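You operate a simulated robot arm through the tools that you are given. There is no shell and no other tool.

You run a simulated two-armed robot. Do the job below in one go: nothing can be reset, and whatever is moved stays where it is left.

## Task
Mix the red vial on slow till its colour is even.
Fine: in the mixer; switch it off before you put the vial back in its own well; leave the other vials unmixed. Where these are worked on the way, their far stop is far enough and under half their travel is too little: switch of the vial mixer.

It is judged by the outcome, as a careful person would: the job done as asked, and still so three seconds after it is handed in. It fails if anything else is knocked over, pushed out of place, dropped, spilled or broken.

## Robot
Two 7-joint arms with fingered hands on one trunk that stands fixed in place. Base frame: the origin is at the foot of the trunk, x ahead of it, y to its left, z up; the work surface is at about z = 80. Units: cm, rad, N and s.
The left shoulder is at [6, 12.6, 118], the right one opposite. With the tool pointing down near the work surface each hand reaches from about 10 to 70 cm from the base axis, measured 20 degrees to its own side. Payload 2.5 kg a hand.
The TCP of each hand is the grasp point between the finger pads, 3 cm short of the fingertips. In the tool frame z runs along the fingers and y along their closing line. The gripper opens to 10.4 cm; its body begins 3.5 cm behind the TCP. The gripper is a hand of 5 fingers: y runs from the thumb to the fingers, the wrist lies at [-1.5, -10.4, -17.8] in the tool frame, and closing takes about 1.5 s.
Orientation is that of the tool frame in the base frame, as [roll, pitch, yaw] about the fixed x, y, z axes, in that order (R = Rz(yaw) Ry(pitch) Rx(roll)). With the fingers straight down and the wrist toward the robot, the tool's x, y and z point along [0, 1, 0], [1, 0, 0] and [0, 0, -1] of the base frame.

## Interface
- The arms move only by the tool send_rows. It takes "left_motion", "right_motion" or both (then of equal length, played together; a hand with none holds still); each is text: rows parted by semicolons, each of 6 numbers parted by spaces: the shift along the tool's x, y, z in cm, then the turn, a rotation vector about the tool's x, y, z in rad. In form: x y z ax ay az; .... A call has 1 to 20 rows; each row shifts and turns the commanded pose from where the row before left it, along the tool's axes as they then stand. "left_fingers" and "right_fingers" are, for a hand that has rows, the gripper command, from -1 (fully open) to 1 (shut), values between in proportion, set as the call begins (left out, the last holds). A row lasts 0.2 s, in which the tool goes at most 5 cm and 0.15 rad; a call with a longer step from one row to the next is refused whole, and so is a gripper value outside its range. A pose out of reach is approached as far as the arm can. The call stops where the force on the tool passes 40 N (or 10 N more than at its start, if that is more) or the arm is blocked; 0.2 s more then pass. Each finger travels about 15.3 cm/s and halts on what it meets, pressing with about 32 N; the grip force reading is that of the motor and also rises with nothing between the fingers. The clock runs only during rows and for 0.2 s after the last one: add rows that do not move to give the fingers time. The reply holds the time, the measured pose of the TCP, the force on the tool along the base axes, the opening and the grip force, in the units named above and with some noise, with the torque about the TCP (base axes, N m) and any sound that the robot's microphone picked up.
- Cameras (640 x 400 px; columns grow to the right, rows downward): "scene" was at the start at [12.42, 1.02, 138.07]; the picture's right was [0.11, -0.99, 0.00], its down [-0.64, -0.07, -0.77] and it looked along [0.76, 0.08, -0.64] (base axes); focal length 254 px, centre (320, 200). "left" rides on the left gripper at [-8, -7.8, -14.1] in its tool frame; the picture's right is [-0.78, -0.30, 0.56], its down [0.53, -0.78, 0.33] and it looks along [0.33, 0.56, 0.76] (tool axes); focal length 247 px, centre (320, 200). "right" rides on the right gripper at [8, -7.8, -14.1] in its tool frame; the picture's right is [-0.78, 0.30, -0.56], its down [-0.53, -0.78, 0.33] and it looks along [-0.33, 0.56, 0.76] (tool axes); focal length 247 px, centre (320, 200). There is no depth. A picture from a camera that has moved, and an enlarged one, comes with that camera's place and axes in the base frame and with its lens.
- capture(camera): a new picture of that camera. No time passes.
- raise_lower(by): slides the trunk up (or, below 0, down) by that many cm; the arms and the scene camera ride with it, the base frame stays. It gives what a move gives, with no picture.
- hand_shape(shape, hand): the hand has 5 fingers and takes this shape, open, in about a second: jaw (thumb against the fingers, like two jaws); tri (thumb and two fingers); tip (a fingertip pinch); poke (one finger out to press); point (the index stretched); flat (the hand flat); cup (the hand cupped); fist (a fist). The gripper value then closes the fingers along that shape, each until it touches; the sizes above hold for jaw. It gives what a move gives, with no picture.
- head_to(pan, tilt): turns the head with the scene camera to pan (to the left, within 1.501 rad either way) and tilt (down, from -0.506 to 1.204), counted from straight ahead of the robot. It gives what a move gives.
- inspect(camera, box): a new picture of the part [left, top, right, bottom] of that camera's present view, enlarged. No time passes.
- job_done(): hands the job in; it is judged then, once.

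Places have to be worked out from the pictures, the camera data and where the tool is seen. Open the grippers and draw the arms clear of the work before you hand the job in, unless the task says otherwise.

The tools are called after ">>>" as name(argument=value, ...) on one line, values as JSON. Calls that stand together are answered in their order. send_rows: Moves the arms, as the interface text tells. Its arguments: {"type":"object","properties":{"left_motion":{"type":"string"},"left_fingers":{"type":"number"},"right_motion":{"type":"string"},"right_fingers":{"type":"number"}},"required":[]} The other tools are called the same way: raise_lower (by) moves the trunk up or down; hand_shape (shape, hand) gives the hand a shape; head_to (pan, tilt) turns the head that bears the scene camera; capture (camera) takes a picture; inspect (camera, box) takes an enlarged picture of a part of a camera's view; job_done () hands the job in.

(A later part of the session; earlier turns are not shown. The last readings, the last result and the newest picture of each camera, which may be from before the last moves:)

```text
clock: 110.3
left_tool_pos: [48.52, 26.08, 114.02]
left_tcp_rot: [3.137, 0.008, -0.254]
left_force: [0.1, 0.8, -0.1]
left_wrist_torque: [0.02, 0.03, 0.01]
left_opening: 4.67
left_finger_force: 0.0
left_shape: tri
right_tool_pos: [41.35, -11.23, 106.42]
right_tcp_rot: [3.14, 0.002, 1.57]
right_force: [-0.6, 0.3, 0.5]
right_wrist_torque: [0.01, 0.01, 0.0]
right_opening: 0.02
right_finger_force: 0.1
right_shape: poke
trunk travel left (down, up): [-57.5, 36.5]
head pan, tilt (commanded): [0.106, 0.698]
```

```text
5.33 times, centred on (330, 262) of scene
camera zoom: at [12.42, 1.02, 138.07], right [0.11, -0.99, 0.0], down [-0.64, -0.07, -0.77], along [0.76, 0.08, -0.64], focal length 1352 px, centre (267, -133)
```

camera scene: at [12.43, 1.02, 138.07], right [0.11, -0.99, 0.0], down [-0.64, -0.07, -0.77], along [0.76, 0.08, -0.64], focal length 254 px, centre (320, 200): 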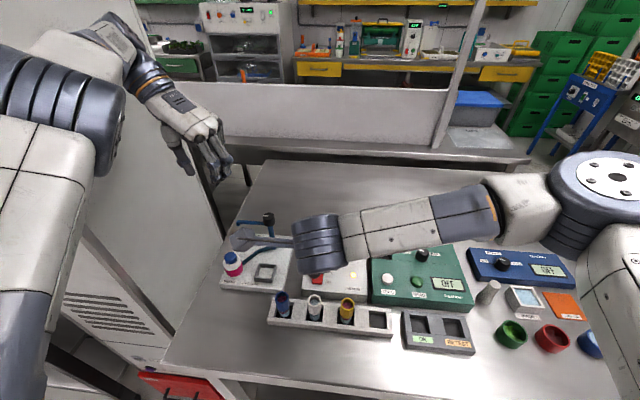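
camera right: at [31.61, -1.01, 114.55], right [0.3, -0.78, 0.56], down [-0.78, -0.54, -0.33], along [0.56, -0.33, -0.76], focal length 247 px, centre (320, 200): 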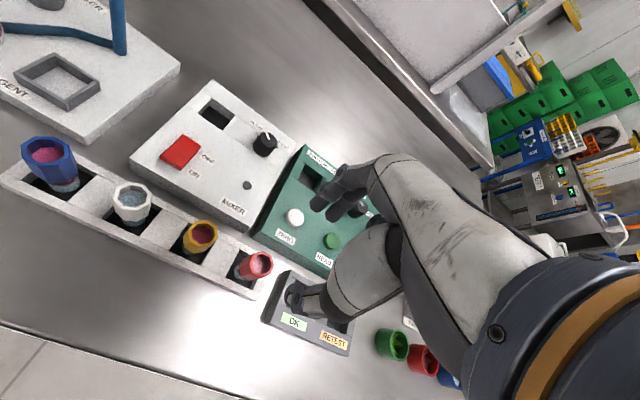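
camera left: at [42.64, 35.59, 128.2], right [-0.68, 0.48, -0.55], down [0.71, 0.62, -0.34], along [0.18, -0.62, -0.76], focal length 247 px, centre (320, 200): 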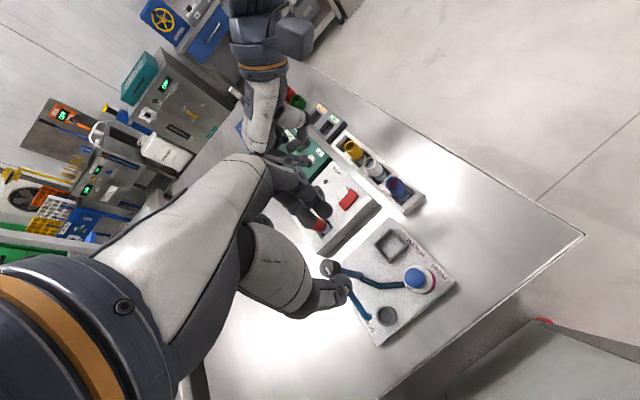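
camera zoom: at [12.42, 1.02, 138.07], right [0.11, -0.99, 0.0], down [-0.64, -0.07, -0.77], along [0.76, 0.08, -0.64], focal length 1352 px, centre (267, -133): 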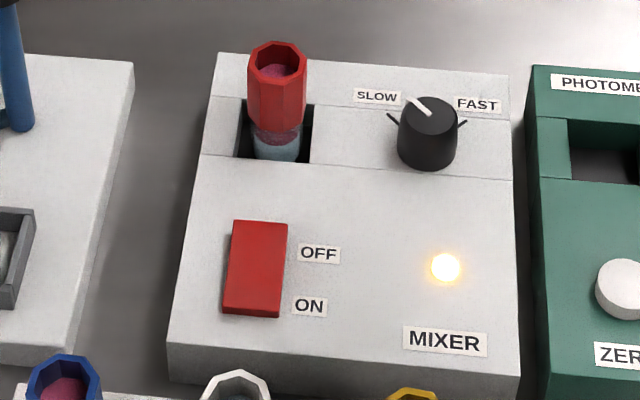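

The lamp is on but I can't see a colour change yet. I'll take a close-up of the liquid boundary as a reference, wait longer, and compare.

>>> inspect(camera="scene", box=[317, 244, 329, 252])

>>> send_rows(right_motion="0 0 0 0 0 0; 0 0 0 0 0 0; 0 0 0 0 0 0; 0 0 0 0 0 0; 0 0 0 0 0 0; 0 0 0 0 0 0; 0 0 0 0 0 0; 0 0 0 0 0 0; 0 0 0 0 0 0; 0 0 0 0 0 0; 0 0 0 0 0 0; 0 0 0 0 0 0; 0 0 0 0 0 0; 0 0 0 0 0 0; 0 0 0 0 0 0; 0 0 0 0 0 0; 0 0 0 0 0 0; 0 0 0 0 0 0; 0 0 0 0 0 0; 0 0 0 0 0 0")

>>> send_rows(right_motion="0 0 0 0 0 0; 0 0 0 0 0 0; 0 0 0 0 0 0; 0 0 0 0 0 0; 0 0 0 0 0 0; 0 0 0 0 0 0; 0 0 0 0 0 0; 0 0 0 0 0 0; 0 0 0 0 0 0; 0 0 0 0 0 0; 0 0 0 0 0 0; 0 0 0 0 0 0; 0 0 0 0 0 0; 0 0 0 0 0 0; 0 0 0 0 0 0; 0 0 0 0 0 0; 0 0 0 0 0 0; 0 0 0 0 0 0; 0 0 0 0 0 0; 0 0 0 0 0 0")

>>> inspect(camera="scene", box=[317, 244, 329, 252])

```text
16.00 times, centred on (323, 248) of scene
camera zoom: at [12.42, 1.02, 138.07], right [0.11, -0.99, 0.0], down [-0.64, -0.07, -0.77], along [0.76, 0.08, -0.64], focal length 4057 px, centre (272, -568)
```

zoom: 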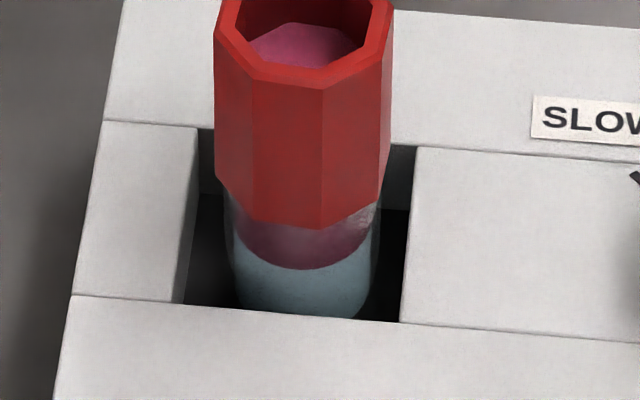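

```text
clock: 114.5
left_tool_pos: [48.39, 26.08, 113.91]
left_tcp_rot: [3.139, 0.007, -0.256]
left_force: [0.0, 0.8, -0.8]
left_wrist_torque: [0.0, 0.0, 0.0]
left_opening: 4.67
left_finger_force: 0.1
left_shape: tri
right_tool_pos: [41.35, -11.29, 106.35]
right_tcp_rot: [3.141, 0.001, 1.572]
right_force: [0.2, 0.7, 0.3]
right_wrist_torque: [-0.02, -0.03, -0.01]
right_opening: 0.01
right_finger_force: 0.1
right_shape: poke
trunk travel left (down, up): [-57.5, 36.5]
head pan, tilt (commanded): [0.106, 0.698]
```

```text
clock: 118.7
left_tool_pos: [48.45, 26.09, 113.98]
left_tcp_rot: [3.138, 0.007, -0.254]
left_force: [-0.3, -0.5, -0.7]
left_wrist_torque: [-0.02, 0.03, 0.0]
left_opening: 4.68
left_finger_force: 0.2
left_shape: tri
right_tool_pos: [41.2, -11.34, 106.31]
right_tcp_rot: [3.141, 0.0, 1.571]
right_force: [-0.6, -0.4, -0.4]
right_wrist_torque: [-0.01, -0.01, 0.0]
right_opening: 0.0
right_finger_force: 0.0
right_shape: poke
trunk travel left (down, up): [-57.5, 36.5]
head pan, tilt (commanded): [0.106, 0.698]
```

```text
16.00 times, centred on (323, 248) of scene
camera zoom: at [12.42, 1.02, 138.07], right [0.11, -0.99, 0.0], down [-0.64, -0.07, -0.77], along [0.76, 0.08, -0.64], focal length 4057 px, centre (272, -568)
```

zoom: 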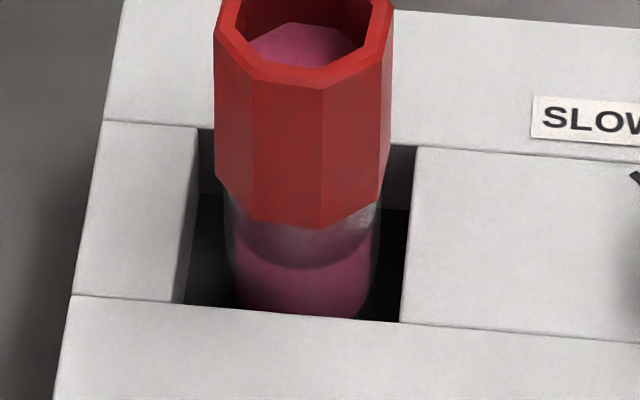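

The colour is changing now: the lower part has turned purple. I'll look at the whole vial, then give it a little more time and see whether it's even.

>>> inspect(camera="scene", box=[305, 228, 345, 258])

>>> send_rows(right_motion="0 0 0 0 0 0; 0 0 0 0 0 0; 0 0 0 0 0 0; 0 0 0 0 0 0; 0 0 0 0 0 0")

>>> inspect(camera="scene", box=[317, 244, 329, 252])

>>> inspect(camera="right", box=[150, 80, 250, 160])

>>> inspect(camera="scene", box=[260, 285, 370, 330])

```text
13.33 times, centred on (325, 243) of scene
camera zoom: at [12.42, 1.02, 138.07], right [0.11, -0.99, 0.0], down [-0.64, -0.07, -0.77], along [0.76, 0.08, -0.64], focal length 3381 px, centre (253, -373)
```

zoom: 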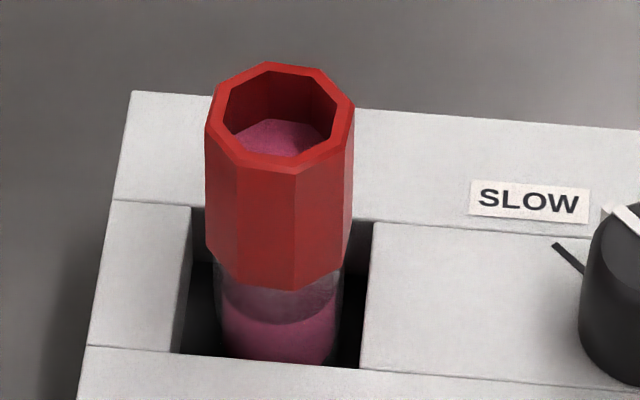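

```text
clock: 119.9
left_tool_pos: [48.4, 26.07, 114.07]
left_tcp_rot: [3.137, 0.008, -0.256]
left_force: [0.4, -0.4, 0.3]
left_wrist_torque: [-0.01, 0.01, 0.0]
left_opening: 4.68
left_finger_force: 0.1
left_shape: tri
right_tool_pos: [41.42, -11.34, 106.12]
right_tcp_rot: [3.141, 0.002, 1.572]
right_force: [-0.4, -0.2, 0.2]
right_wrist_torque: [0.04, 0.01, 0.02]
right_opening: 0.01
right_finger_force: 0.0
right_shape: poke
trunk travel left (down, up): [-57.5, 36.5]
head pan, tilt (commanded): [0.106, 0.698]
```

```text
16.00 times, centred on (323, 248) of scene
camera zoom: at [12.42, 1.02, 138.07], right [0.11, -0.99, 0.0], down [-0.64, -0.07, -0.77], along [0.76, 0.08, -0.64], focal length 4057 px, centre (272, -568)
```

zoom: 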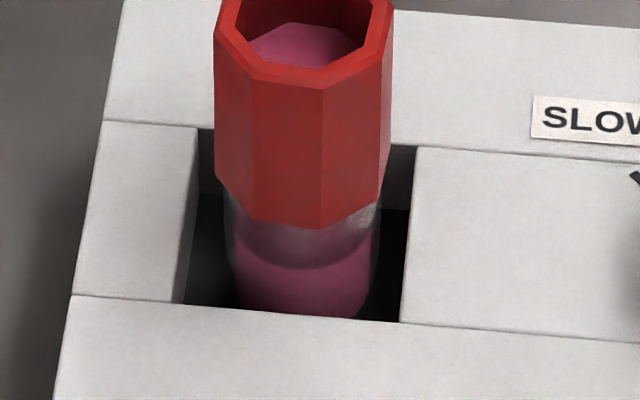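

```text
5.00 times, centred on (200, 120) of right
camera zoom: at [33.51, -3.33, 120.46], right [0.3, -0.78, 0.56], down [-0.78, -0.54, -0.33], along [0.56, -0.33, -0.76], focal length 1235 px, centre (920, 600)
```

zoom: 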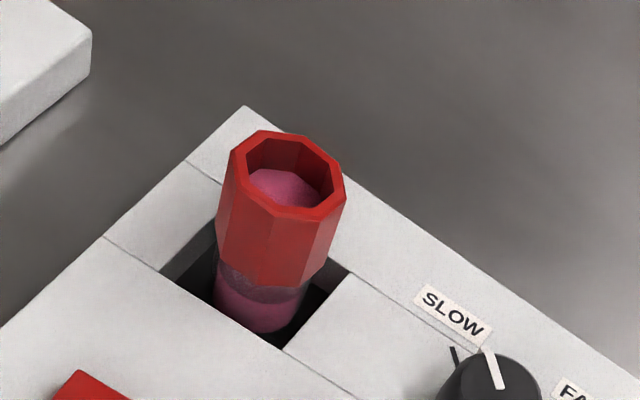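

```text
5.82 times, centred on (315, 308) of scene
camera zoom: at [12.42, 1.02, 138.07], right [0.11, -0.99, 0.0], down [-0.64, -0.07, -0.77], along [0.76, 0.08, -0.64], focal length 1475 px, centre (349, -426)
```

zoom: 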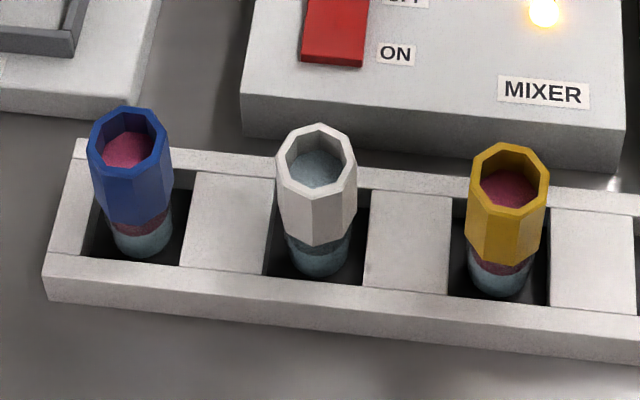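

The lower part now matches the surface seen through the collar. I'll compare the remaining band with the evenly coloured white vial to be sure, then wait a few seconds more.

>>> inspect(camera="scene", box=[304, 290, 328, 306])

>>> send_rows(right_motion="0 0 0 0 0 0; 0 0 0 0 0 0; 0 0 0 0 0 0; 0 0 0 0 0 0; 0 0 0 0 0 0; 0 0 0 0 0 0; 0 0 0 0 0 0; 0 0 0 0 0 0; 0 0 0 0 0 0; 0 0 0 0 0 0; 0 0 0 0 0 0; 0 0 0 0 0 0; 0 0 0 0 0 0; 0 0 0 0 0 0; 0 0 0 0 0 0")

>>> inspect(camera="scene", box=[317, 244, 329, 252])

>>> inspect(camera="right", box=[170, 90, 230, 150])

```text
16.00 times, centred on (316, 298) of scene
camera zoom: at [12.42, 1.02, 138.07], right [0.11, -0.99, 0.0], down [-0.64, -0.07, -0.77], along [0.76, 0.08, -0.64], focal length 4057 px, centre (384, -1368)
```

zoom: 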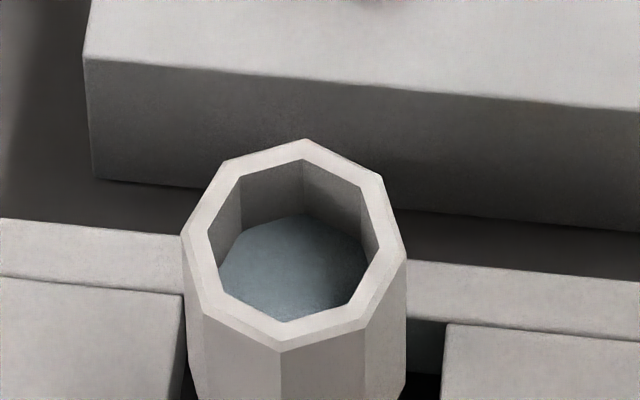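

```text
clock: 123.1
left_tool_pos: [48.46, 25.95, 113.96]
left_tcp_rot: [3.139, 0.007, -0.253]
left_force: [-0.1, 0.0, 0.2]
left_wrist_torque: [0.03, -0.02, 0.03]
left_opening: 4.66
left_finger_force: 0.0
left_shape: tri
right_tool_pos: [41.32, -11.25, 106.29]
right_tcp_rot: [3.141, 0.001, 1.571]
right_force: [0.4, -0.3, -0.3]
right_wrist_torque: [0.04, 0.0, -0.06]
right_opening: 0.02
right_finger_force: 0.1
right_shape: poke
trunk travel left (down, up): [-57.5, 36.5]
head pan, tilt (commanded): [0.106, 0.698]
```

```text
16.00 times, centred on (323, 248) of scene
camera zoom: at [12.42, 1.02, 138.07], right [0.11, -0.99, 0.0], down [-0.64, -0.07, -0.77], along [0.76, 0.08, -0.64], focal length 4057 px, centre (272, -568)
```

zoom: 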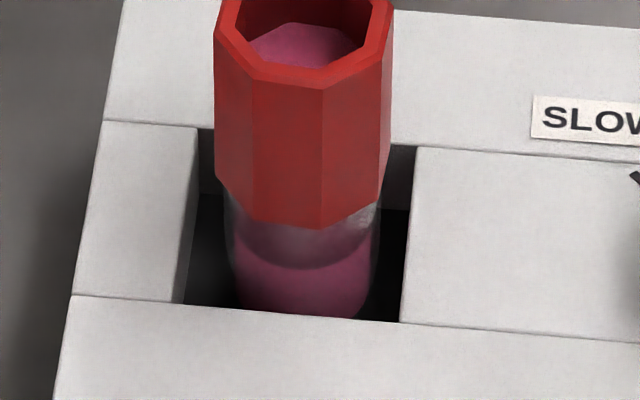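

```text
6.67 times, centred on (200, 120) of right
camera zoom: at [33.51, -3.33, 120.46], right [0.3, -0.78, 0.56], down [-0.78, -0.54, -0.33], along [0.56, -0.33, -0.76], focal length 1646 px, centre (1120, 733)
```

zoom: 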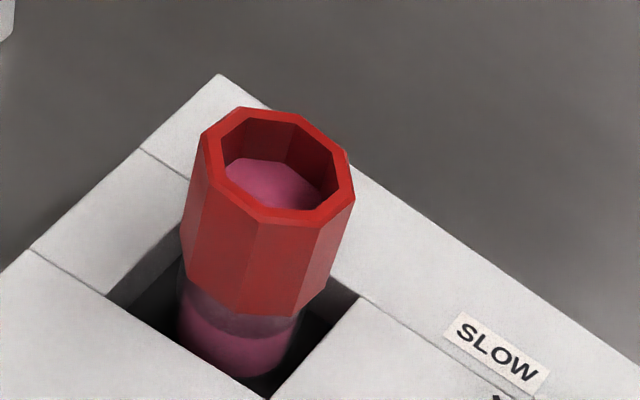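

I'll look at the white vial's body for comparison, to judge whether the greyish band under the collar is just glass.

>>> inspect(camera="scene", box=[302, 304, 332, 324])

>>> inspect(camera="left", box=[260, 130, 420, 250])

>>> inspect(camera="right", box=[60, 190, 180, 290])

```text
16.00 times, centred on (317, 314) of scene
camera zoom: at [12.42, 1.02, 138.07], right [0.11, -0.99, 0.0], down [-0.64, -0.07, -0.77], along [0.76, 0.08, -0.64], focal length 4057 px, centre (368, -1624)
```

zoom: 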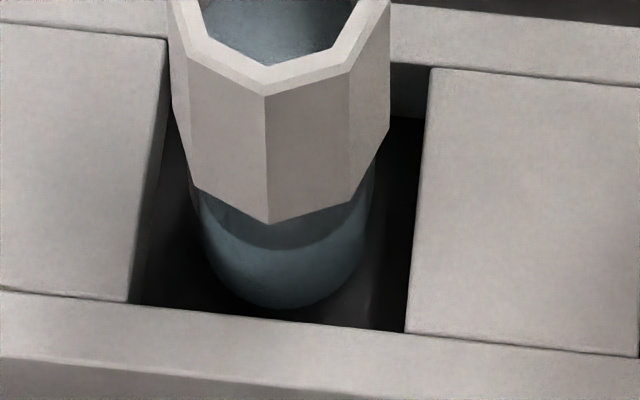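

```text
3.33 times, centred on (340, 190) of left
camera zoom: at [42.64, 35.59, 128.2], right [-0.68, 0.48, -0.55], down [0.71, 0.62, -0.34], along [0.18, -0.62, -0.76], focal length 823 px, centre (253, 233)
```

zoom: 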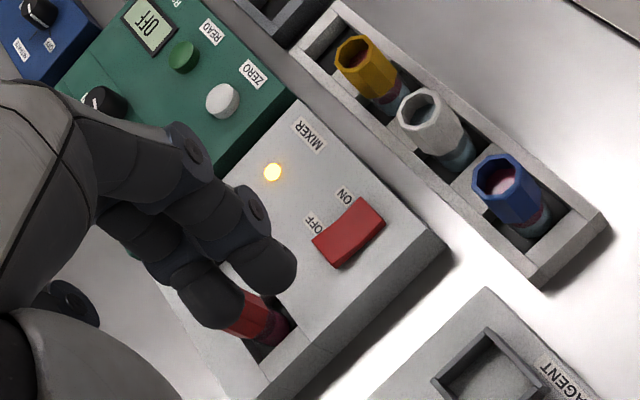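

```text
4.00 times, centred on (120, 240) of right
camera zoom: at [33.51, -3.33, 120.46], right [0.3, -0.78, 0.56], down [-0.78, -0.54, -0.33], along [0.56, -0.33, -0.76], focal length 988 px, centre (1120, 40)
```

zoom: 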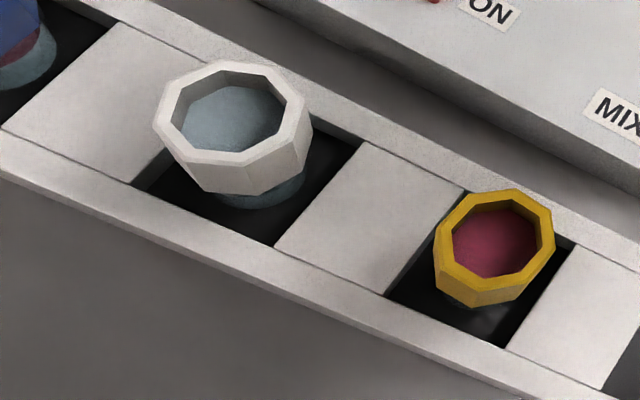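

The white vial shows the same pale glass band, so the red vial is now evenly coloured. I'll switch the mixer off by pressing the raised OFF end, so I'm bringing the fingertip above it at TCP ≈ (49.15, 4.7), first at a safe height.

>>> send_rows(right_motion="3.2 1.56 0 0 0 0; 3.2 1.56 0 0 0 0; 3.2 1.56 0 0 0 0; 3.2 1.56 0 0 0 0; 3.2 1.56 0 0 0 0; 0 0 3 0 0 0; 0 0 3 0 0 0; 0 0 3 0 0 0; 0 0 2 0 0 0; 0 0 0 0 0 0; 0 0 0 0 0 0")

>>> inspect(camera="right", box=[220, 140, 400, 290])

>>> inspect(camera="left", box=[290, 140, 390, 240])

>>> inspect(camera="scene", box=[290, 215, 370, 285])

```text
clock: 125.5
left_tool_pos: [48.39, 25.97, 113.99]
left_tcp_rot: [3.137, 0.005, -0.256]
left_force: [0.4, 0.3, -0.6]
left_wrist_torque: [0.01, 0.04, 0.01]
left_opening: 4.64
left_finger_force: 0.0
left_shape: tri
right_tool_pos: [49.19, 4.48, 95.14]
right_tcp_rot: [-3.141, 0.002, 1.57]
right_force: [-0.4, 0.3, -0.2]
right_wrist_torque: [-0.01, 0.02, 0.01]
right_opening: 0.0
right_finger_force: 0.0
right_shape: poke
trunk travel left (down, up): [-57.5, 36.5]
head pan, tilt (commanded): [0.106, 0.698]
```

```text
2.67 times, centred on (310, 215) of right
camera zoom: at [41.39, 12.53, 109.19], right [0.3, -0.78, 0.56], down [-0.78, -0.54, -0.33], along [0.56, -0.33, -0.76], focal length 659 px, centre (347, 160)
```

zoom: 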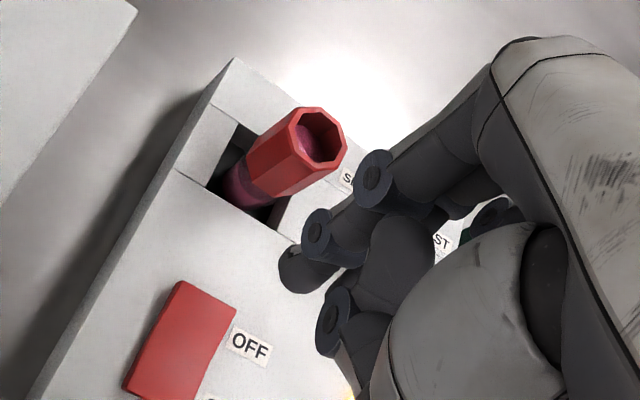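

```text
4.00 times, centred on (340, 190) of left
camera zoom: at [42.64, 35.59, 128.2], right [-0.68, 0.48, -0.55], down [0.71, 0.62, -0.34], along [0.18, -0.62, -0.76], focal length 988 px, centre (240, 240)
```

zoom: 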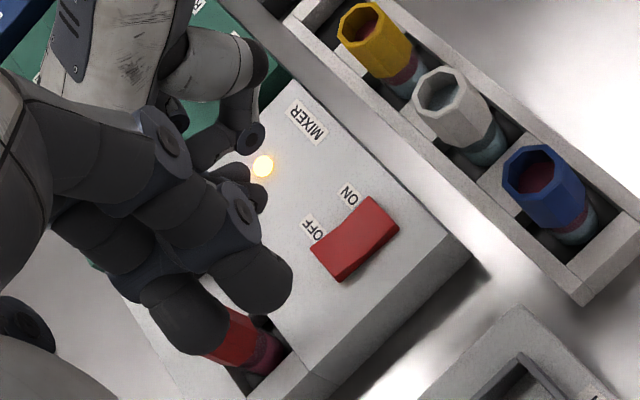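

```text
5.71 times, centred on (330, 250) of scene
camera zoom: at [12.43, 1.02, 138.07], right [0.11, -0.99, 0.0], down [-0.64, -0.07, -0.77], along [0.76, 0.08, -0.64], focal length 1449 px, centre (263, -86)
```

zoom: 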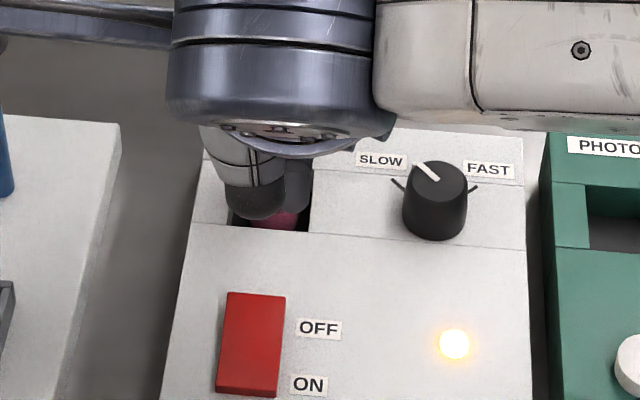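

The fingertip is about 0.4–0.6 cm inside the OFF end. I'll shift it 0.2 cm toward the rocker's centre and lower to just above contact.

>>> send_rows(right_motion="0 -0.2 1.5 0 0 0; 0 0 2 0 0 0; 0 0 1.5 0 0 0; 0 0 1 0 0 0; 0 0 0.6 0 0 0; 0 0 0 0 0 0; 0 0 0 0 0 0")

>>> inspect(camera="right", box=[220, 140, 400, 290])

>>> inspect(camera="left", box=[300, 150, 380, 230])

```text
clock: 127.1
left_tool_pos: [48.36, 25.92, 114.08]
left_tcp_rot: [3.138, 0.006, -0.256]
left_force: [-0.5, -0.4, -0.6]
left_wrist_torque: [0.0, -0.02, 0.02]
left_opening: 4.66
left_finger_force: 0.1
left_shape: tri
right_tool_pos: [49.03, 4.62, 88.44]
right_tcp_rot: [-3.142, 0.002, 1.57]
right_force: [0.0, 0.5, 0.6]
right_wrist_torque: [0.03, 0.01, -0.02]
right_opening: 0.0
right_finger_force: 0.0
right_shape: poke
trunk travel left (down, up): [-57.5, 36.5]
head pan, tilt (commanded): [0.106, 0.698]
```

```text
2.67 times, centred on (310, 215) of right
camera zoom: at [41.19, 12.54, 102.64], right [0.3, -0.78, 0.56], down [-0.78, -0.54, -0.33], along [0.56, -0.33, -0.76], focal length 659 px, centre (347, 160)
```

zoom: 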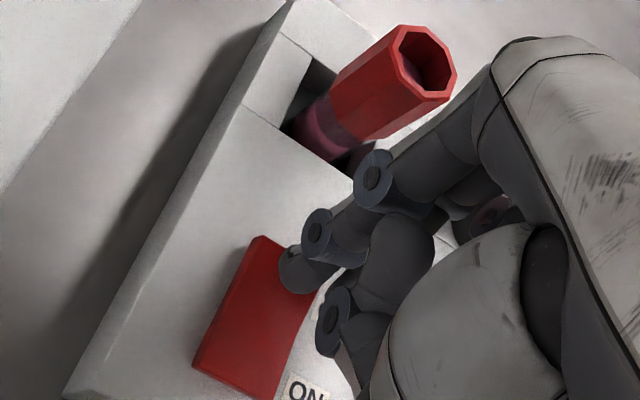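

```text
5.00 times, centred on (340, 190) of left
camera zoom: at [42.64, 35.59, 128.2], right [-0.68, 0.48, -0.55], down [0.71, 0.62, -0.34], along [0.18, -0.62, -0.76], focal length 1235 px, centre (220, 250)
```

zoom: 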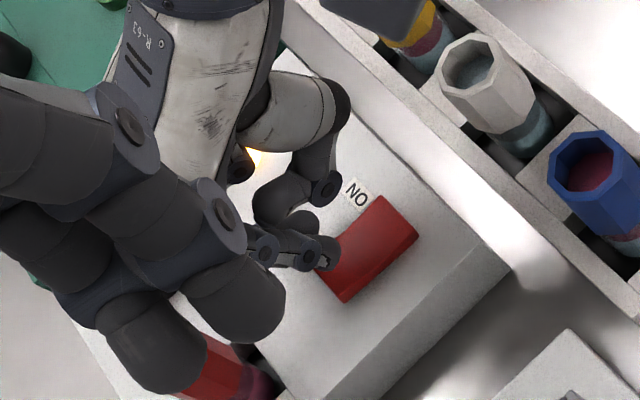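

The vial is well clear of the finger and the tip is about 0.7 cm inside the OFF edge. I'll press down to the stop.

>>> send_rows(right_motion="0 0 0.25 0 0 0; 0 0 0.25 0 0 0; 0 0 0.2 0 0 0; 0 0 0.2 0 0 0; 0 0 0 0 0 0")

>>> send_rows(right_motion="0 0 0.2 0 0 0; 0 0 0.2 0 0 0; 0 0 0 0 0 0")

>>> inspect(camera="left", box=[300, 150, 380, 230])

>>> inspect(camera="right", box=[220, 140, 400, 290])

```text
clock: 128.3
left_tool_pos: [48.36, 26.11, 114.04]
left_tcp_rot: [3.139, 0.008, -0.256]
left_force: [-0.3, -0.6, -0.3]
left_wrist_torque: [0.02, 0.01, 0.0]
left_opening: 4.66
left_finger_force: 0.0
left_shape: tri
right_tool_pos: [48.88, 4.72, 87.54]
right_tcp_rot: [3.139, 0.001, 1.572]
right_force: [0.9, 0.3, 1.6]
right_wrist_torque: [0.03, 0.0, -0.01]
right_opening: 0.0
right_finger_force: 0.1
right_shape: poke
trunk travel left (down, up): [-57.5, 36.5]
head pan, tilt (commanded): [0.106, 0.698]
```

```text
clock: 129.1
left_tool_pos: [48.34, 26.04, 114.03]
left_tcp_rot: [3.139, 0.006, -0.255]
left_force: [-0.2, -0.4, -0.9]
left_wrist_torque: [-0.02, 0.02, 0.03]
left_opening: 4.66
left_finger_force: 0.1
left_shape: tri
right_tool_pos: [49.12, 4.55, 87.26]
right_tcp_rot: [3.138, 0.0, 1.571]
right_force: [2.6, 1.2, 8.0]
right_wrist_torque: [0.0, -0.07, 0.02]
right_opening: 0.03
right_finger_force: 0.1
right_shape: poke
trunk travel left (down, up): [-57.5, 36.5]
head pan, tilt (commanded): [0.106, 0.698]
```

```text
5.00 times, centred on (340, 190) of left
camera zoom: at [42.6, 35.59, 128.22], right [-0.68, 0.48, -0.55], down [0.71, 0.62, -0.34], along [0.18, -0.62, -0.76], focal length 1235 px, centre (220, 250)
```

zoom: 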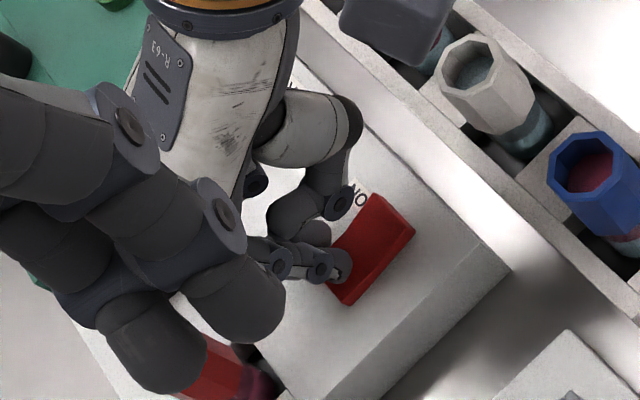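

```text
2.67 times, centred on (310, 215) of right
camera zoom: at [41.27, 12.55, 101.44], right [0.29, -0.78, 0.56], down [-0.78, -0.54, -0.34], along [0.56, -0.33, -0.76], focal length 659 px, centre (347, 160)
```

zoom: 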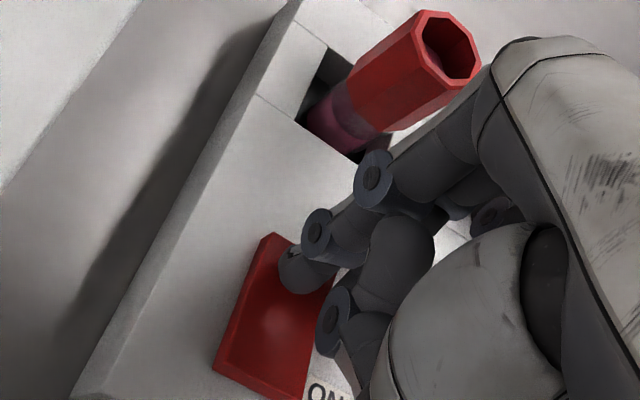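

The rocker has flipped, with the ON end now raised. I'll press slightly more to make sure it's fully at the stop.

>>> send_rows(right_motion="0 0 0.2 0 0 0; 0 0 0.15 0 0 0; 0 0 0 0 0 0")

>>> send_rows(right_motion="0 0 -0.5 0 0 0; 0 0 -1 0 0 0; 0 0 -2 0 0 0; 0 -1 -3 0 0 0; 0 -2.5 -3 0 0 0; 0 -2.5 -2 0 0 0; -3 0 -1.5 0 0 0; -4 0 -1.5 0 0 0; -4 0 -1.5 0 0 0; -3 0 0 0 0 0; 0 0 0 0 0 0")

>>> inspect(camera="scene", box=[290, 225, 370, 300])

>>> inspect(camera="scene", box=[317, 244, 329, 252])

```text
clock: 129.9
left_tool_pos: [48.26, 25.99, 114.04]
left_tcp_rot: [3.139, 0.005, -0.256]
left_force: [0.3, 0.3, 0.2]
left_wrist_torque: [0.02, -0.02, 0.01]
left_opening: 4.63
left_finger_force: 0.1
left_shape: tri
right_tool_pos: [49.1, 4.64, 87.08]
right_tcp_rot: [3.133, -0.002, 1.57]
right_force: [5.4, 0.4, 24.7]
right_wrist_torque: [-0.01, -0.16, 0.02]
right_opening: 0.0
right_finger_force: 0.0
right_shape: poke
trunk travel left (down, up): [-57.5, 36.5]
head pan, tilt (commanded): [0.106, 0.698]
```

```text
clock: 132.3
left_tool_pos: [48.48, 25.99, 113.95]
left_tcp_rot: [3.139, 0.007, -0.254]
left_force: [-0.3, -0.2, 0.2]
left_wrist_torque: [-0.01, -0.04, -0.01]
left_opening: 4.66
left_finger_force: 0.1
left_shape: tri
right_tool_pos: [42.95, -9.51, 103.01]
right_tcp_rot: [3.141, 0.001, 1.572]
right_force: [-0.6, 0.1, -0.1]
right_wrist_torque: [-0.01, -0.04, 0.02]
right_opening: 0.0
right_finger_force: 0.0
right_shape: poke
trunk travel left (down, up): [-57.5, 36.5]
head pan, tilt (commanded): [0.106, 0.698]
```

```text
5.33 times, centred on (330, 262) of scene
camera zoom: at [12.43, 1.03, 138.07], right [0.11, -0.99, 0.0], down [-0.64, -0.07, -0.77], along [0.76, 0.08, -0.64], focal length 1352 px, centre (267, -133)
```

zoom: 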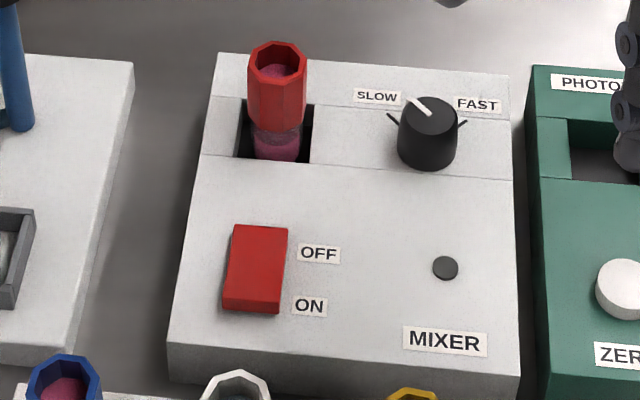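

```text
16.00 times, centred on (323, 248) of scene
camera zoom: at [12.43, 1.03, 138.07], right [0.11, -0.99, 0.0], down [-0.64, -0.07, -0.77], along [0.76, 0.08, -0.64], focal length 4057 px, centre (272, -568)
```

zoom: 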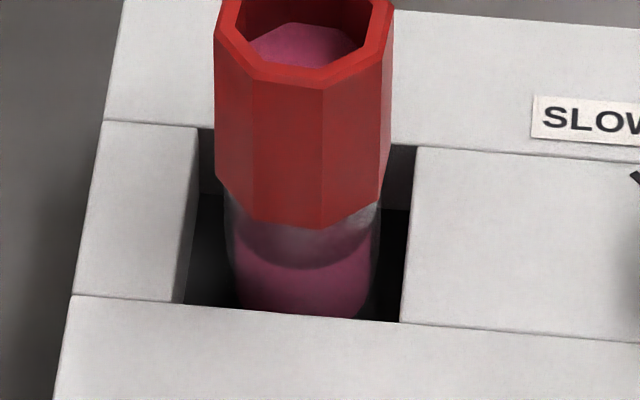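

The lamp is off, the rocker is back to OFF, and the vial is evenly purple. Next I'll return the vial. I'm setting the right hand to tri shape and moving it above the mixer well.

>>> hand_shape(shape="tri", hand="right")

>>> send_rows(right_motion="2.92 2.7 0 0 0 0; 2.92 2.7 0 0 0 0; 2.92 2.7 0 0 0 0; 2.92 2.7 0 0 0 0; 2.92 2.7 0 0 0 0; 0 0 2 0 0 0; 0 0 0 0 0 0; 0 0 0 0 0 0", right_fingers=0.04)

>>> send_rows(right_motion="0 0 0 0 0 0; 0 0 0 0 0 0")

>>> inspect(camera="right", box=[200, 180, 320, 280])

```text
clock: 133.2
left_tool_pos: [48.47, 26.17, 113.97]
left_tcp_rot: [3.139, 0.007, -0.254]
left_force: [-0.2, -0.5, 0.5]
left_wrist_torque: [-0.01, -0.02, -0.02]
left_opening: 4.68
left_finger_force: 0.0
left_shape: tri
right_tool_pos: [42.99, -9.37, 103.12]
right_tcp_rot: [3.141, 0.002, 1.571]
right_force: [0.8, -0.3, 0.6]
right_wrist_torque: [0.01, 0.0, 0.02]
right_opening: 10.39
right_finger_force: 0.1
right_shape: tri
trunk travel left (down, up): [-57.5, 36.5]
head pan, tilt (commanded): [0.106, 0.698]
```

```text
clock: 135.0
left_tool_pos: [48.46, 26.09, 114.1]
left_tcp_rot: [3.139, 0.006, -0.255]
left_force: [0.4, 0.1, 0.3]
left_wrist_torque: [-0.02, -0.01, 0.03]
left_opening: 4.64
left_finger_force: 0.0
left_shape: tri
right_tool_pos: [56.32, 5.21, 100.81]
right_tcp_rot: [-3.141, 0.004, 1.573]
right_force: [0.0, -0.4, 0.9]
right_wrist_torque: [0.03, 0.0, 0.01]
right_opening: 5.03
right_finger_force: 0.1
right_shape: tri
trunk travel left (down, up): [-57.5, 36.5]
head pan, tilt (commanded): [0.106, 0.698]
```

```text
clock: 135.6
left_tool_pos: [48.35, 26.05, 114.08]
left_tcp_rot: [3.137, 0.008, -0.254]
left_force: [-0.4, -0.2, 0.0]
left_wrist_torque: [0.03, 0.01, 0.02]
left_opening: 4.67
left_finger_force: 0.1
left_shape: tri
right_tool_pos: [56.3, 5.27, 101.01]
right_tcp_rot: [3.141, 0.001, 1.572]
right_force: [-0.2, -0.4, 0.2]
right_wrist_torque: [-0.01, -0.02, 0.0]
right_opening: 5.01
right_finger_force: 0.1
right_shape: tri
trunk travel left (down, up): [-57.5, 36.5]
head pan, tilt (commanded): [0.106, 0.698]
```

```text
4.00 times, centred on (260, 230) of right
camera zoom: at [48.55, 13.13, 114.98], right [0.3, -0.78, 0.56], down [-0.78, -0.54, -0.33], along [0.56, -0.33, -0.76], focal length 988 px, centre (560, 80)
```

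zoom: 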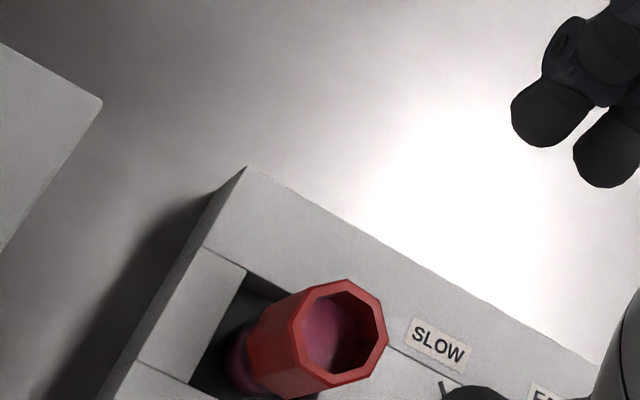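

The vial rim is right under the TCP within about 0.15 cm. I'll descend around the collar in two stages.

>>> send_rows(right_motion="-0.1 0 2 0 0 0; 0 0 2.5 0 0 0; 0 0 2 0 0 0; 0 0 1.5 0 0 0; 0 0 0.6 0 0 0; 0 0 0 0 0 0; 0 0 0 0 0 0")

>>> inspect(camera="right", box=[200, 140, 400, 310])

>>> inspect(camera="scene", box=[295, 200, 365, 265])

```text
clock: 137.2
left_tool_pos: [48.31, 26.06, 113.88]
left_tcp_rot: [3.139, 0.008, -0.255]
left_force: [-0.3, 0.6, -0.8]
left_wrist_torque: [-0.01, 0.0, 0.0]
left_opening: 4.66
left_finger_force: 0.1
left_shape: tri
right_tool_pos: [56.47, 5.25, 92.14]
right_tcp_rot: [-3.141, 0.001, 1.572]
right_force: [0.4, -0.6, 0.2]
right_wrist_torque: [0.0, -0.02, 0.01]
right_opening: 5.02
right_finger_force: 0.0
right_shape: tri
trunk travel left (down, up): [-57.5, 36.5]
head pan, tilt (commanded): [0.106, 0.698]
```

```text
2.35 times, centred on (300, 225) of right
camera zoom: at [48.54, 13.12, 106.27], right [0.3, -0.78, 0.56], down [-0.78, -0.54, -0.33], along [0.56, -0.33, -0.76], focal length 581 px, centre (367, 141)
```

zoom: 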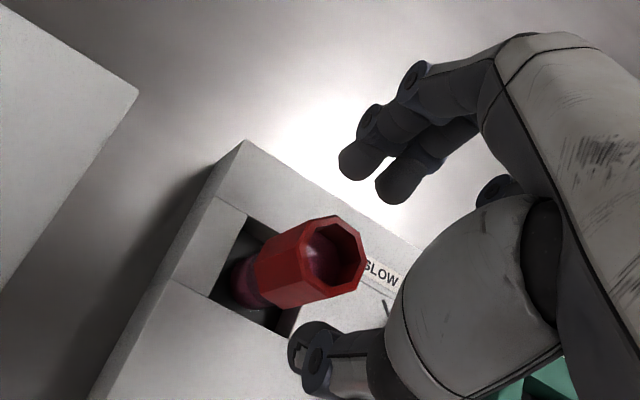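

```text
6.15 times, centred on (330, 232) of scene
camera zoom: at [12.42, 1.02, 138.07], right [0.11, -0.99, 0.0], down [-0.64, -0.07, -0.77], along [0.76, 0.08, -0.64], focal length 1560 px, centre (258, 0)
```

zoom: 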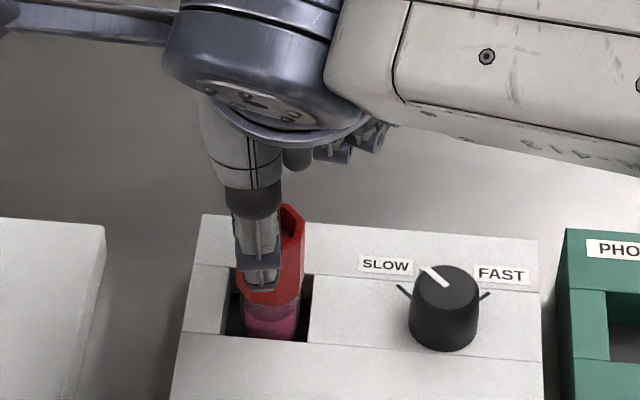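

It's well aligned. I'll lower the last 3.3 cm and close on the collar.

>>> send_rows(right_motion="0 0 1.2 0 0 0; 0 0 1.2 0 0 0; 0 0 0.6 0 0 0; 0 0 0.3 0 0 0; 0 0 0 0 0 0; 0 0 0 0 0 0")

>>> inspect(camera="right", box=[200, 140, 400, 310])

>>> send_rows(right_motion="0 0 0 0 0 0; 0 0 0 0 0 0; 0 0 0 0 0 0; 0 0 0 0 0 0; 0 0 0 0 0 0; 0 0 0 0 0 0; 0 0 0 0 0 0", right_fingers=1)

>>> inspect(camera="right", box=[200, 140, 400, 310])

```text
clock: 138.6
left_tool_pos: [48.37, 26.05, 113.91]
left_tcp_rot: [3.138, 0.007, -0.255]
left_force: [-0.2, 0.1, -0.2]
left_wrist_torque: [-0.02, 0.02, 0.02]
left_opening: 4.67
left_finger_force: 0.0
left_shape: tri
right_tool_pos: [56.32, 5.03, 88.81]
right_tcp_rot: [3.141, 0.001, 1.572]
right_force: [-0.5, 0.5, 0.1]
right_wrist_torque: [-0.01, -0.01, 0.01]
right_opening: 5.04
right_finger_force: 0.1
right_shape: tri
trunk travel left (down, up): [-57.5, 36.5]
head pan, tilt (commanded): [0.106, 0.698]
```

```text
2.35 times, centred on (300, 225) of right
camera zoom: at [48.62, 13.09, 103.1], right [0.3, -0.78, 0.56], down [-0.78, -0.54, -0.33], along [0.56, -0.33, -0.76], focal length 581 px, centre (367, 141)
```

zoom: 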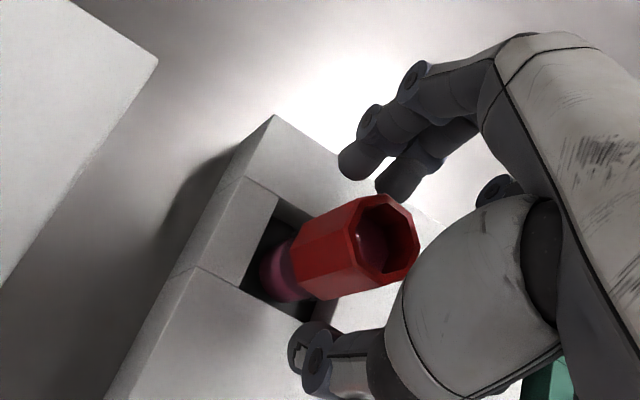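

```text
clock: 140.2
left_tool_pos: [48.4, 26.0, 114.1]
left_tcp_rot: [3.138, 0.007, -0.254]
left_force: [-0.4, 0.6, 0.1]
left_wrist_torque: [0.01, -0.02, 0.02]
left_opening: 4.67
left_finger_force: 0.0
left_shape: tri
right_tool_pos: [56.43, 5.11, 88.88]
right_tcp_rot: [-3.141, 0.002, 1.57]
right_force: [0.5, 0.7, 0.9]
right_wrist_torque: [-0.01, -0.01, 0.03]
right_opening: 2.0
right_finger_force: 32.5
right_shape: tri
trunk travel left (down, up): [-57.5, 36.5]
head pan, tilt (commanded): [0.106, 0.698]
```

```text
2.35 times, centred on (300, 225) of right
camera zoom: at [48.62, 13.09, 103.11], right [0.3, -0.78, 0.56], down [-0.78, -0.54, -0.33], along [0.56, -0.33, -0.76], focal length 581 px, centre (367, 141)
```

zoom: 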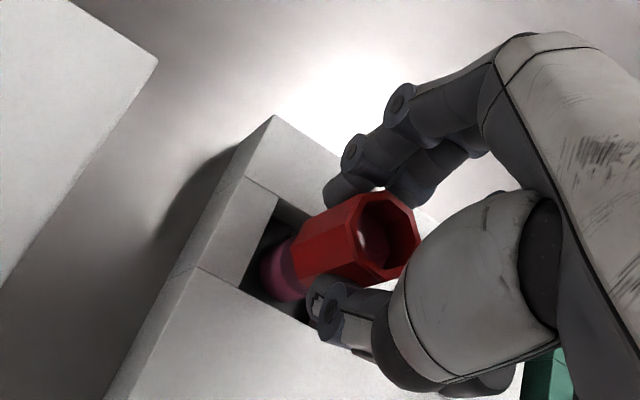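

The vial is gripped in the same relation as before. I'll lift it gently 9 cm and check.

>>> send_rows(right_motion="0 0 -0.3 0 0 0; 0 0 -0.6 0 0 0; 0 0 -1 0 0 0; 0 0 -1.5 0 0 0; 0 0 -1.5 0 0 0; 0 0 -1.5 0 0 0; 0 0 -1.3 0 0 0; 0 0 -0.9 0 0 0; 0 0 -0.4 0 0 0; 0 0 0 0 0 0; 0 0 0 0 0 0")

>>> inspect(camera="right", box=[200, 140, 400, 310])

>>> inspect(camera="scene", box=[295, 190, 365, 255])

```text
clock: 142.6
left_tool_pos: [48.41, 26.1, 113.98]
left_tcp_rot: [3.139, 0.007, -0.255]
left_force: [0.1, 0.0, 0.0]
left_wrist_torque: [0.01, 0.04, 0.02]
left_opening: 4.67
left_finger_force: 0.1
left_shape: tri
right_tool_pos: [56.4, 5.23, 98.07]
right_tcp_rot: [3.141, 0.001, 1.571]
right_force: [-0.1, -0.3, -0.9]
right_wrist_torque: [-0.02, 0.0, -0.01]
right_opening: 2.02
right_finger_force: 32.2
right_shape: tri
trunk travel left (down, up): [-57.5, 36.5]
head pan, tilt (commanded): [0.106, 0.698]
```

```text
2.35 times, centred on (300, 225) of right
camera zoom: at [48.68, 13.19, 112.2], right [0.3, -0.78, 0.56], down [-0.78, -0.54, -0.33], along [0.56, -0.33, -0.76], focal length 581 px, centre (367, 141)
```

zoom: 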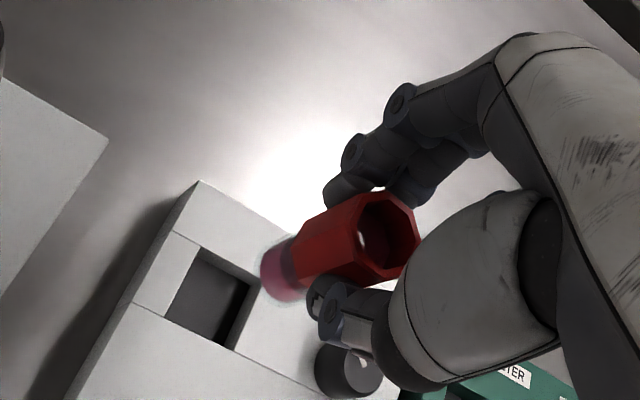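

```text
6.15 times, centred on (330, 222) of scene
camera zoom: at [12.43, 1.02, 138.07], right [0.11, -0.99, 0.0], down [-0.64, -0.07, -0.77], along [0.76, 0.08, -0.64], focal length 1560 px, centre (258, 62)
```

zoom: 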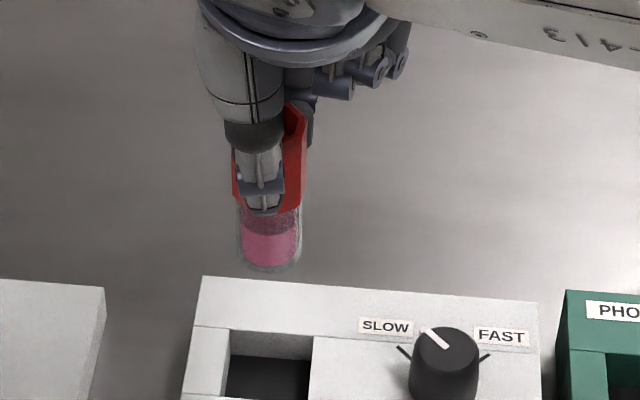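

The vial is hanging straight, and the liquid is uniformly pink-purple. I'll carry it smoothly back over its own rack well.

>>> send_rows(right_motion="-0.42 -0.52 0 0 0 0; -0.98 -1.2 0 0 0 0; -1.4 -1.71 0 0 0 0; -2.115 -2.57 0 0 0 0; -2.115 -2.57 0 0 0 0; -2.115 -2.57 0 0 0 0; -2.115 -2.57 0 0 0 0; -1.4 -1.71 0 0 0 0; -0.98 -1.2 0 0 0 0; -0.42 -0.52 0 0 0 0; 0 0 0 0 0 0; 0 0 0 0 0 0")

>>> send_rows(right_motion="0 0 0 0 0 0; 0 0 0 0 0 0")

>>> inspect(camera="right", box=[160, 140, 400, 330])

>>> inspect(camera="left", box=[290, 70, 390, 170])

>>> inspect(camera="scene", box=[330, 270, 420, 340])

```text
clock: 145.2
left_tool_pos: [48.51, 26.12, 114.04]
left_tcp_rot: [3.138, 0.006, -0.255]
left_force: [0.3, 0.4, 0.3]
left_wrist_torque: [-0.01, 0.0, -0.01]
left_opening: 4.66
left_finger_force: 0.1
left_shape: tri
right_tool_pos: [39.26, -9.15, 97.93]
right_tcp_rot: [3.141, 0.002, 1.573]
right_force: [0.3, 0.4, -0.1]
right_wrist_torque: [0.02, -0.01, -0.01]
right_opening: 2.0
right_finger_force: 32.2
right_shape: tri
trunk travel left (down, up): [-57.5, 36.5]
head pan, tilt (commanded): [0.106, 0.698]
```

```text
clock: 145.8
left_tool_pos: [48.43, 26.02, 113.98]
left_tcp_rot: [3.138, 0.007, -0.254]
left_force: [0.0, -0.2, 0.6]
left_wrist_torque: [0.03, 0.03, -0.02]
left_opening: 4.63
left_finger_force: 0.0
left_shape: tri
right_tool_pos: [39.36, -9.03, 97.88]
right_tcp_rot: [3.142, 0.001, 1.57]
right_force: [-0.2, -0.7, -0.2]
right_wrist_torque: [-0.01, 0.01, -0.02]
right_opening: 2.04
right_finger_force: 32.0
right_shape: tri
trunk travel left (down, up): [-57.5, 36.5]
head pan, tilt (commanded): [0.106, 0.698]
```

```text
2.11 times, centred on (280, 235) of right
camera zoom: at [31.58, -1.09, 112.13], right [0.3, -0.78, 0.56], down [-0.78, -0.54, -0.33], along [0.56, -0.33, -0.76], focal length 520 px, centre (404, 126)
```

zoom: 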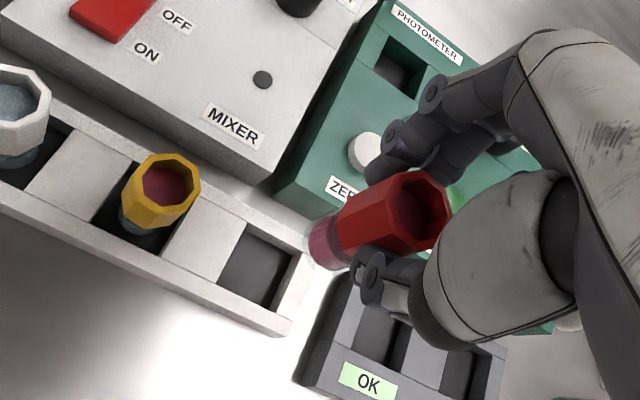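

```text
4.00 times, centred on (340, 120) of left
camera zoom: at [42.65, 35.59, 128.2], right [-0.68, 0.48, -0.55], down [0.71, 0.62, -0.34], along [0.18, -0.62, -0.76], focal length 988 px, centre (240, 520)
```

zoom: 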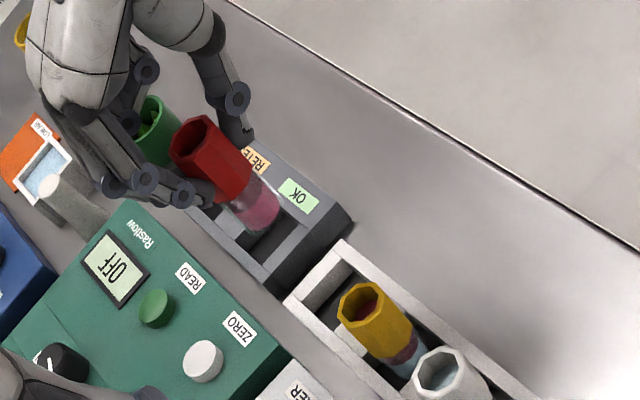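

```text
5.71 times, centred on (375, 305) of scene
camera zoom: at [12.43, 1.02, 138.07], right [0.11, -0.99, 0.0], down [-0.64, -0.07, -0.77], along [0.76, 0.08, -0.64], focal length 1449 px, centre (6, -400)
```

zoom: 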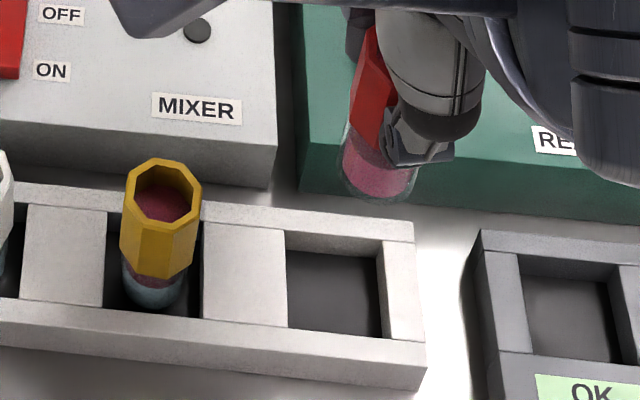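

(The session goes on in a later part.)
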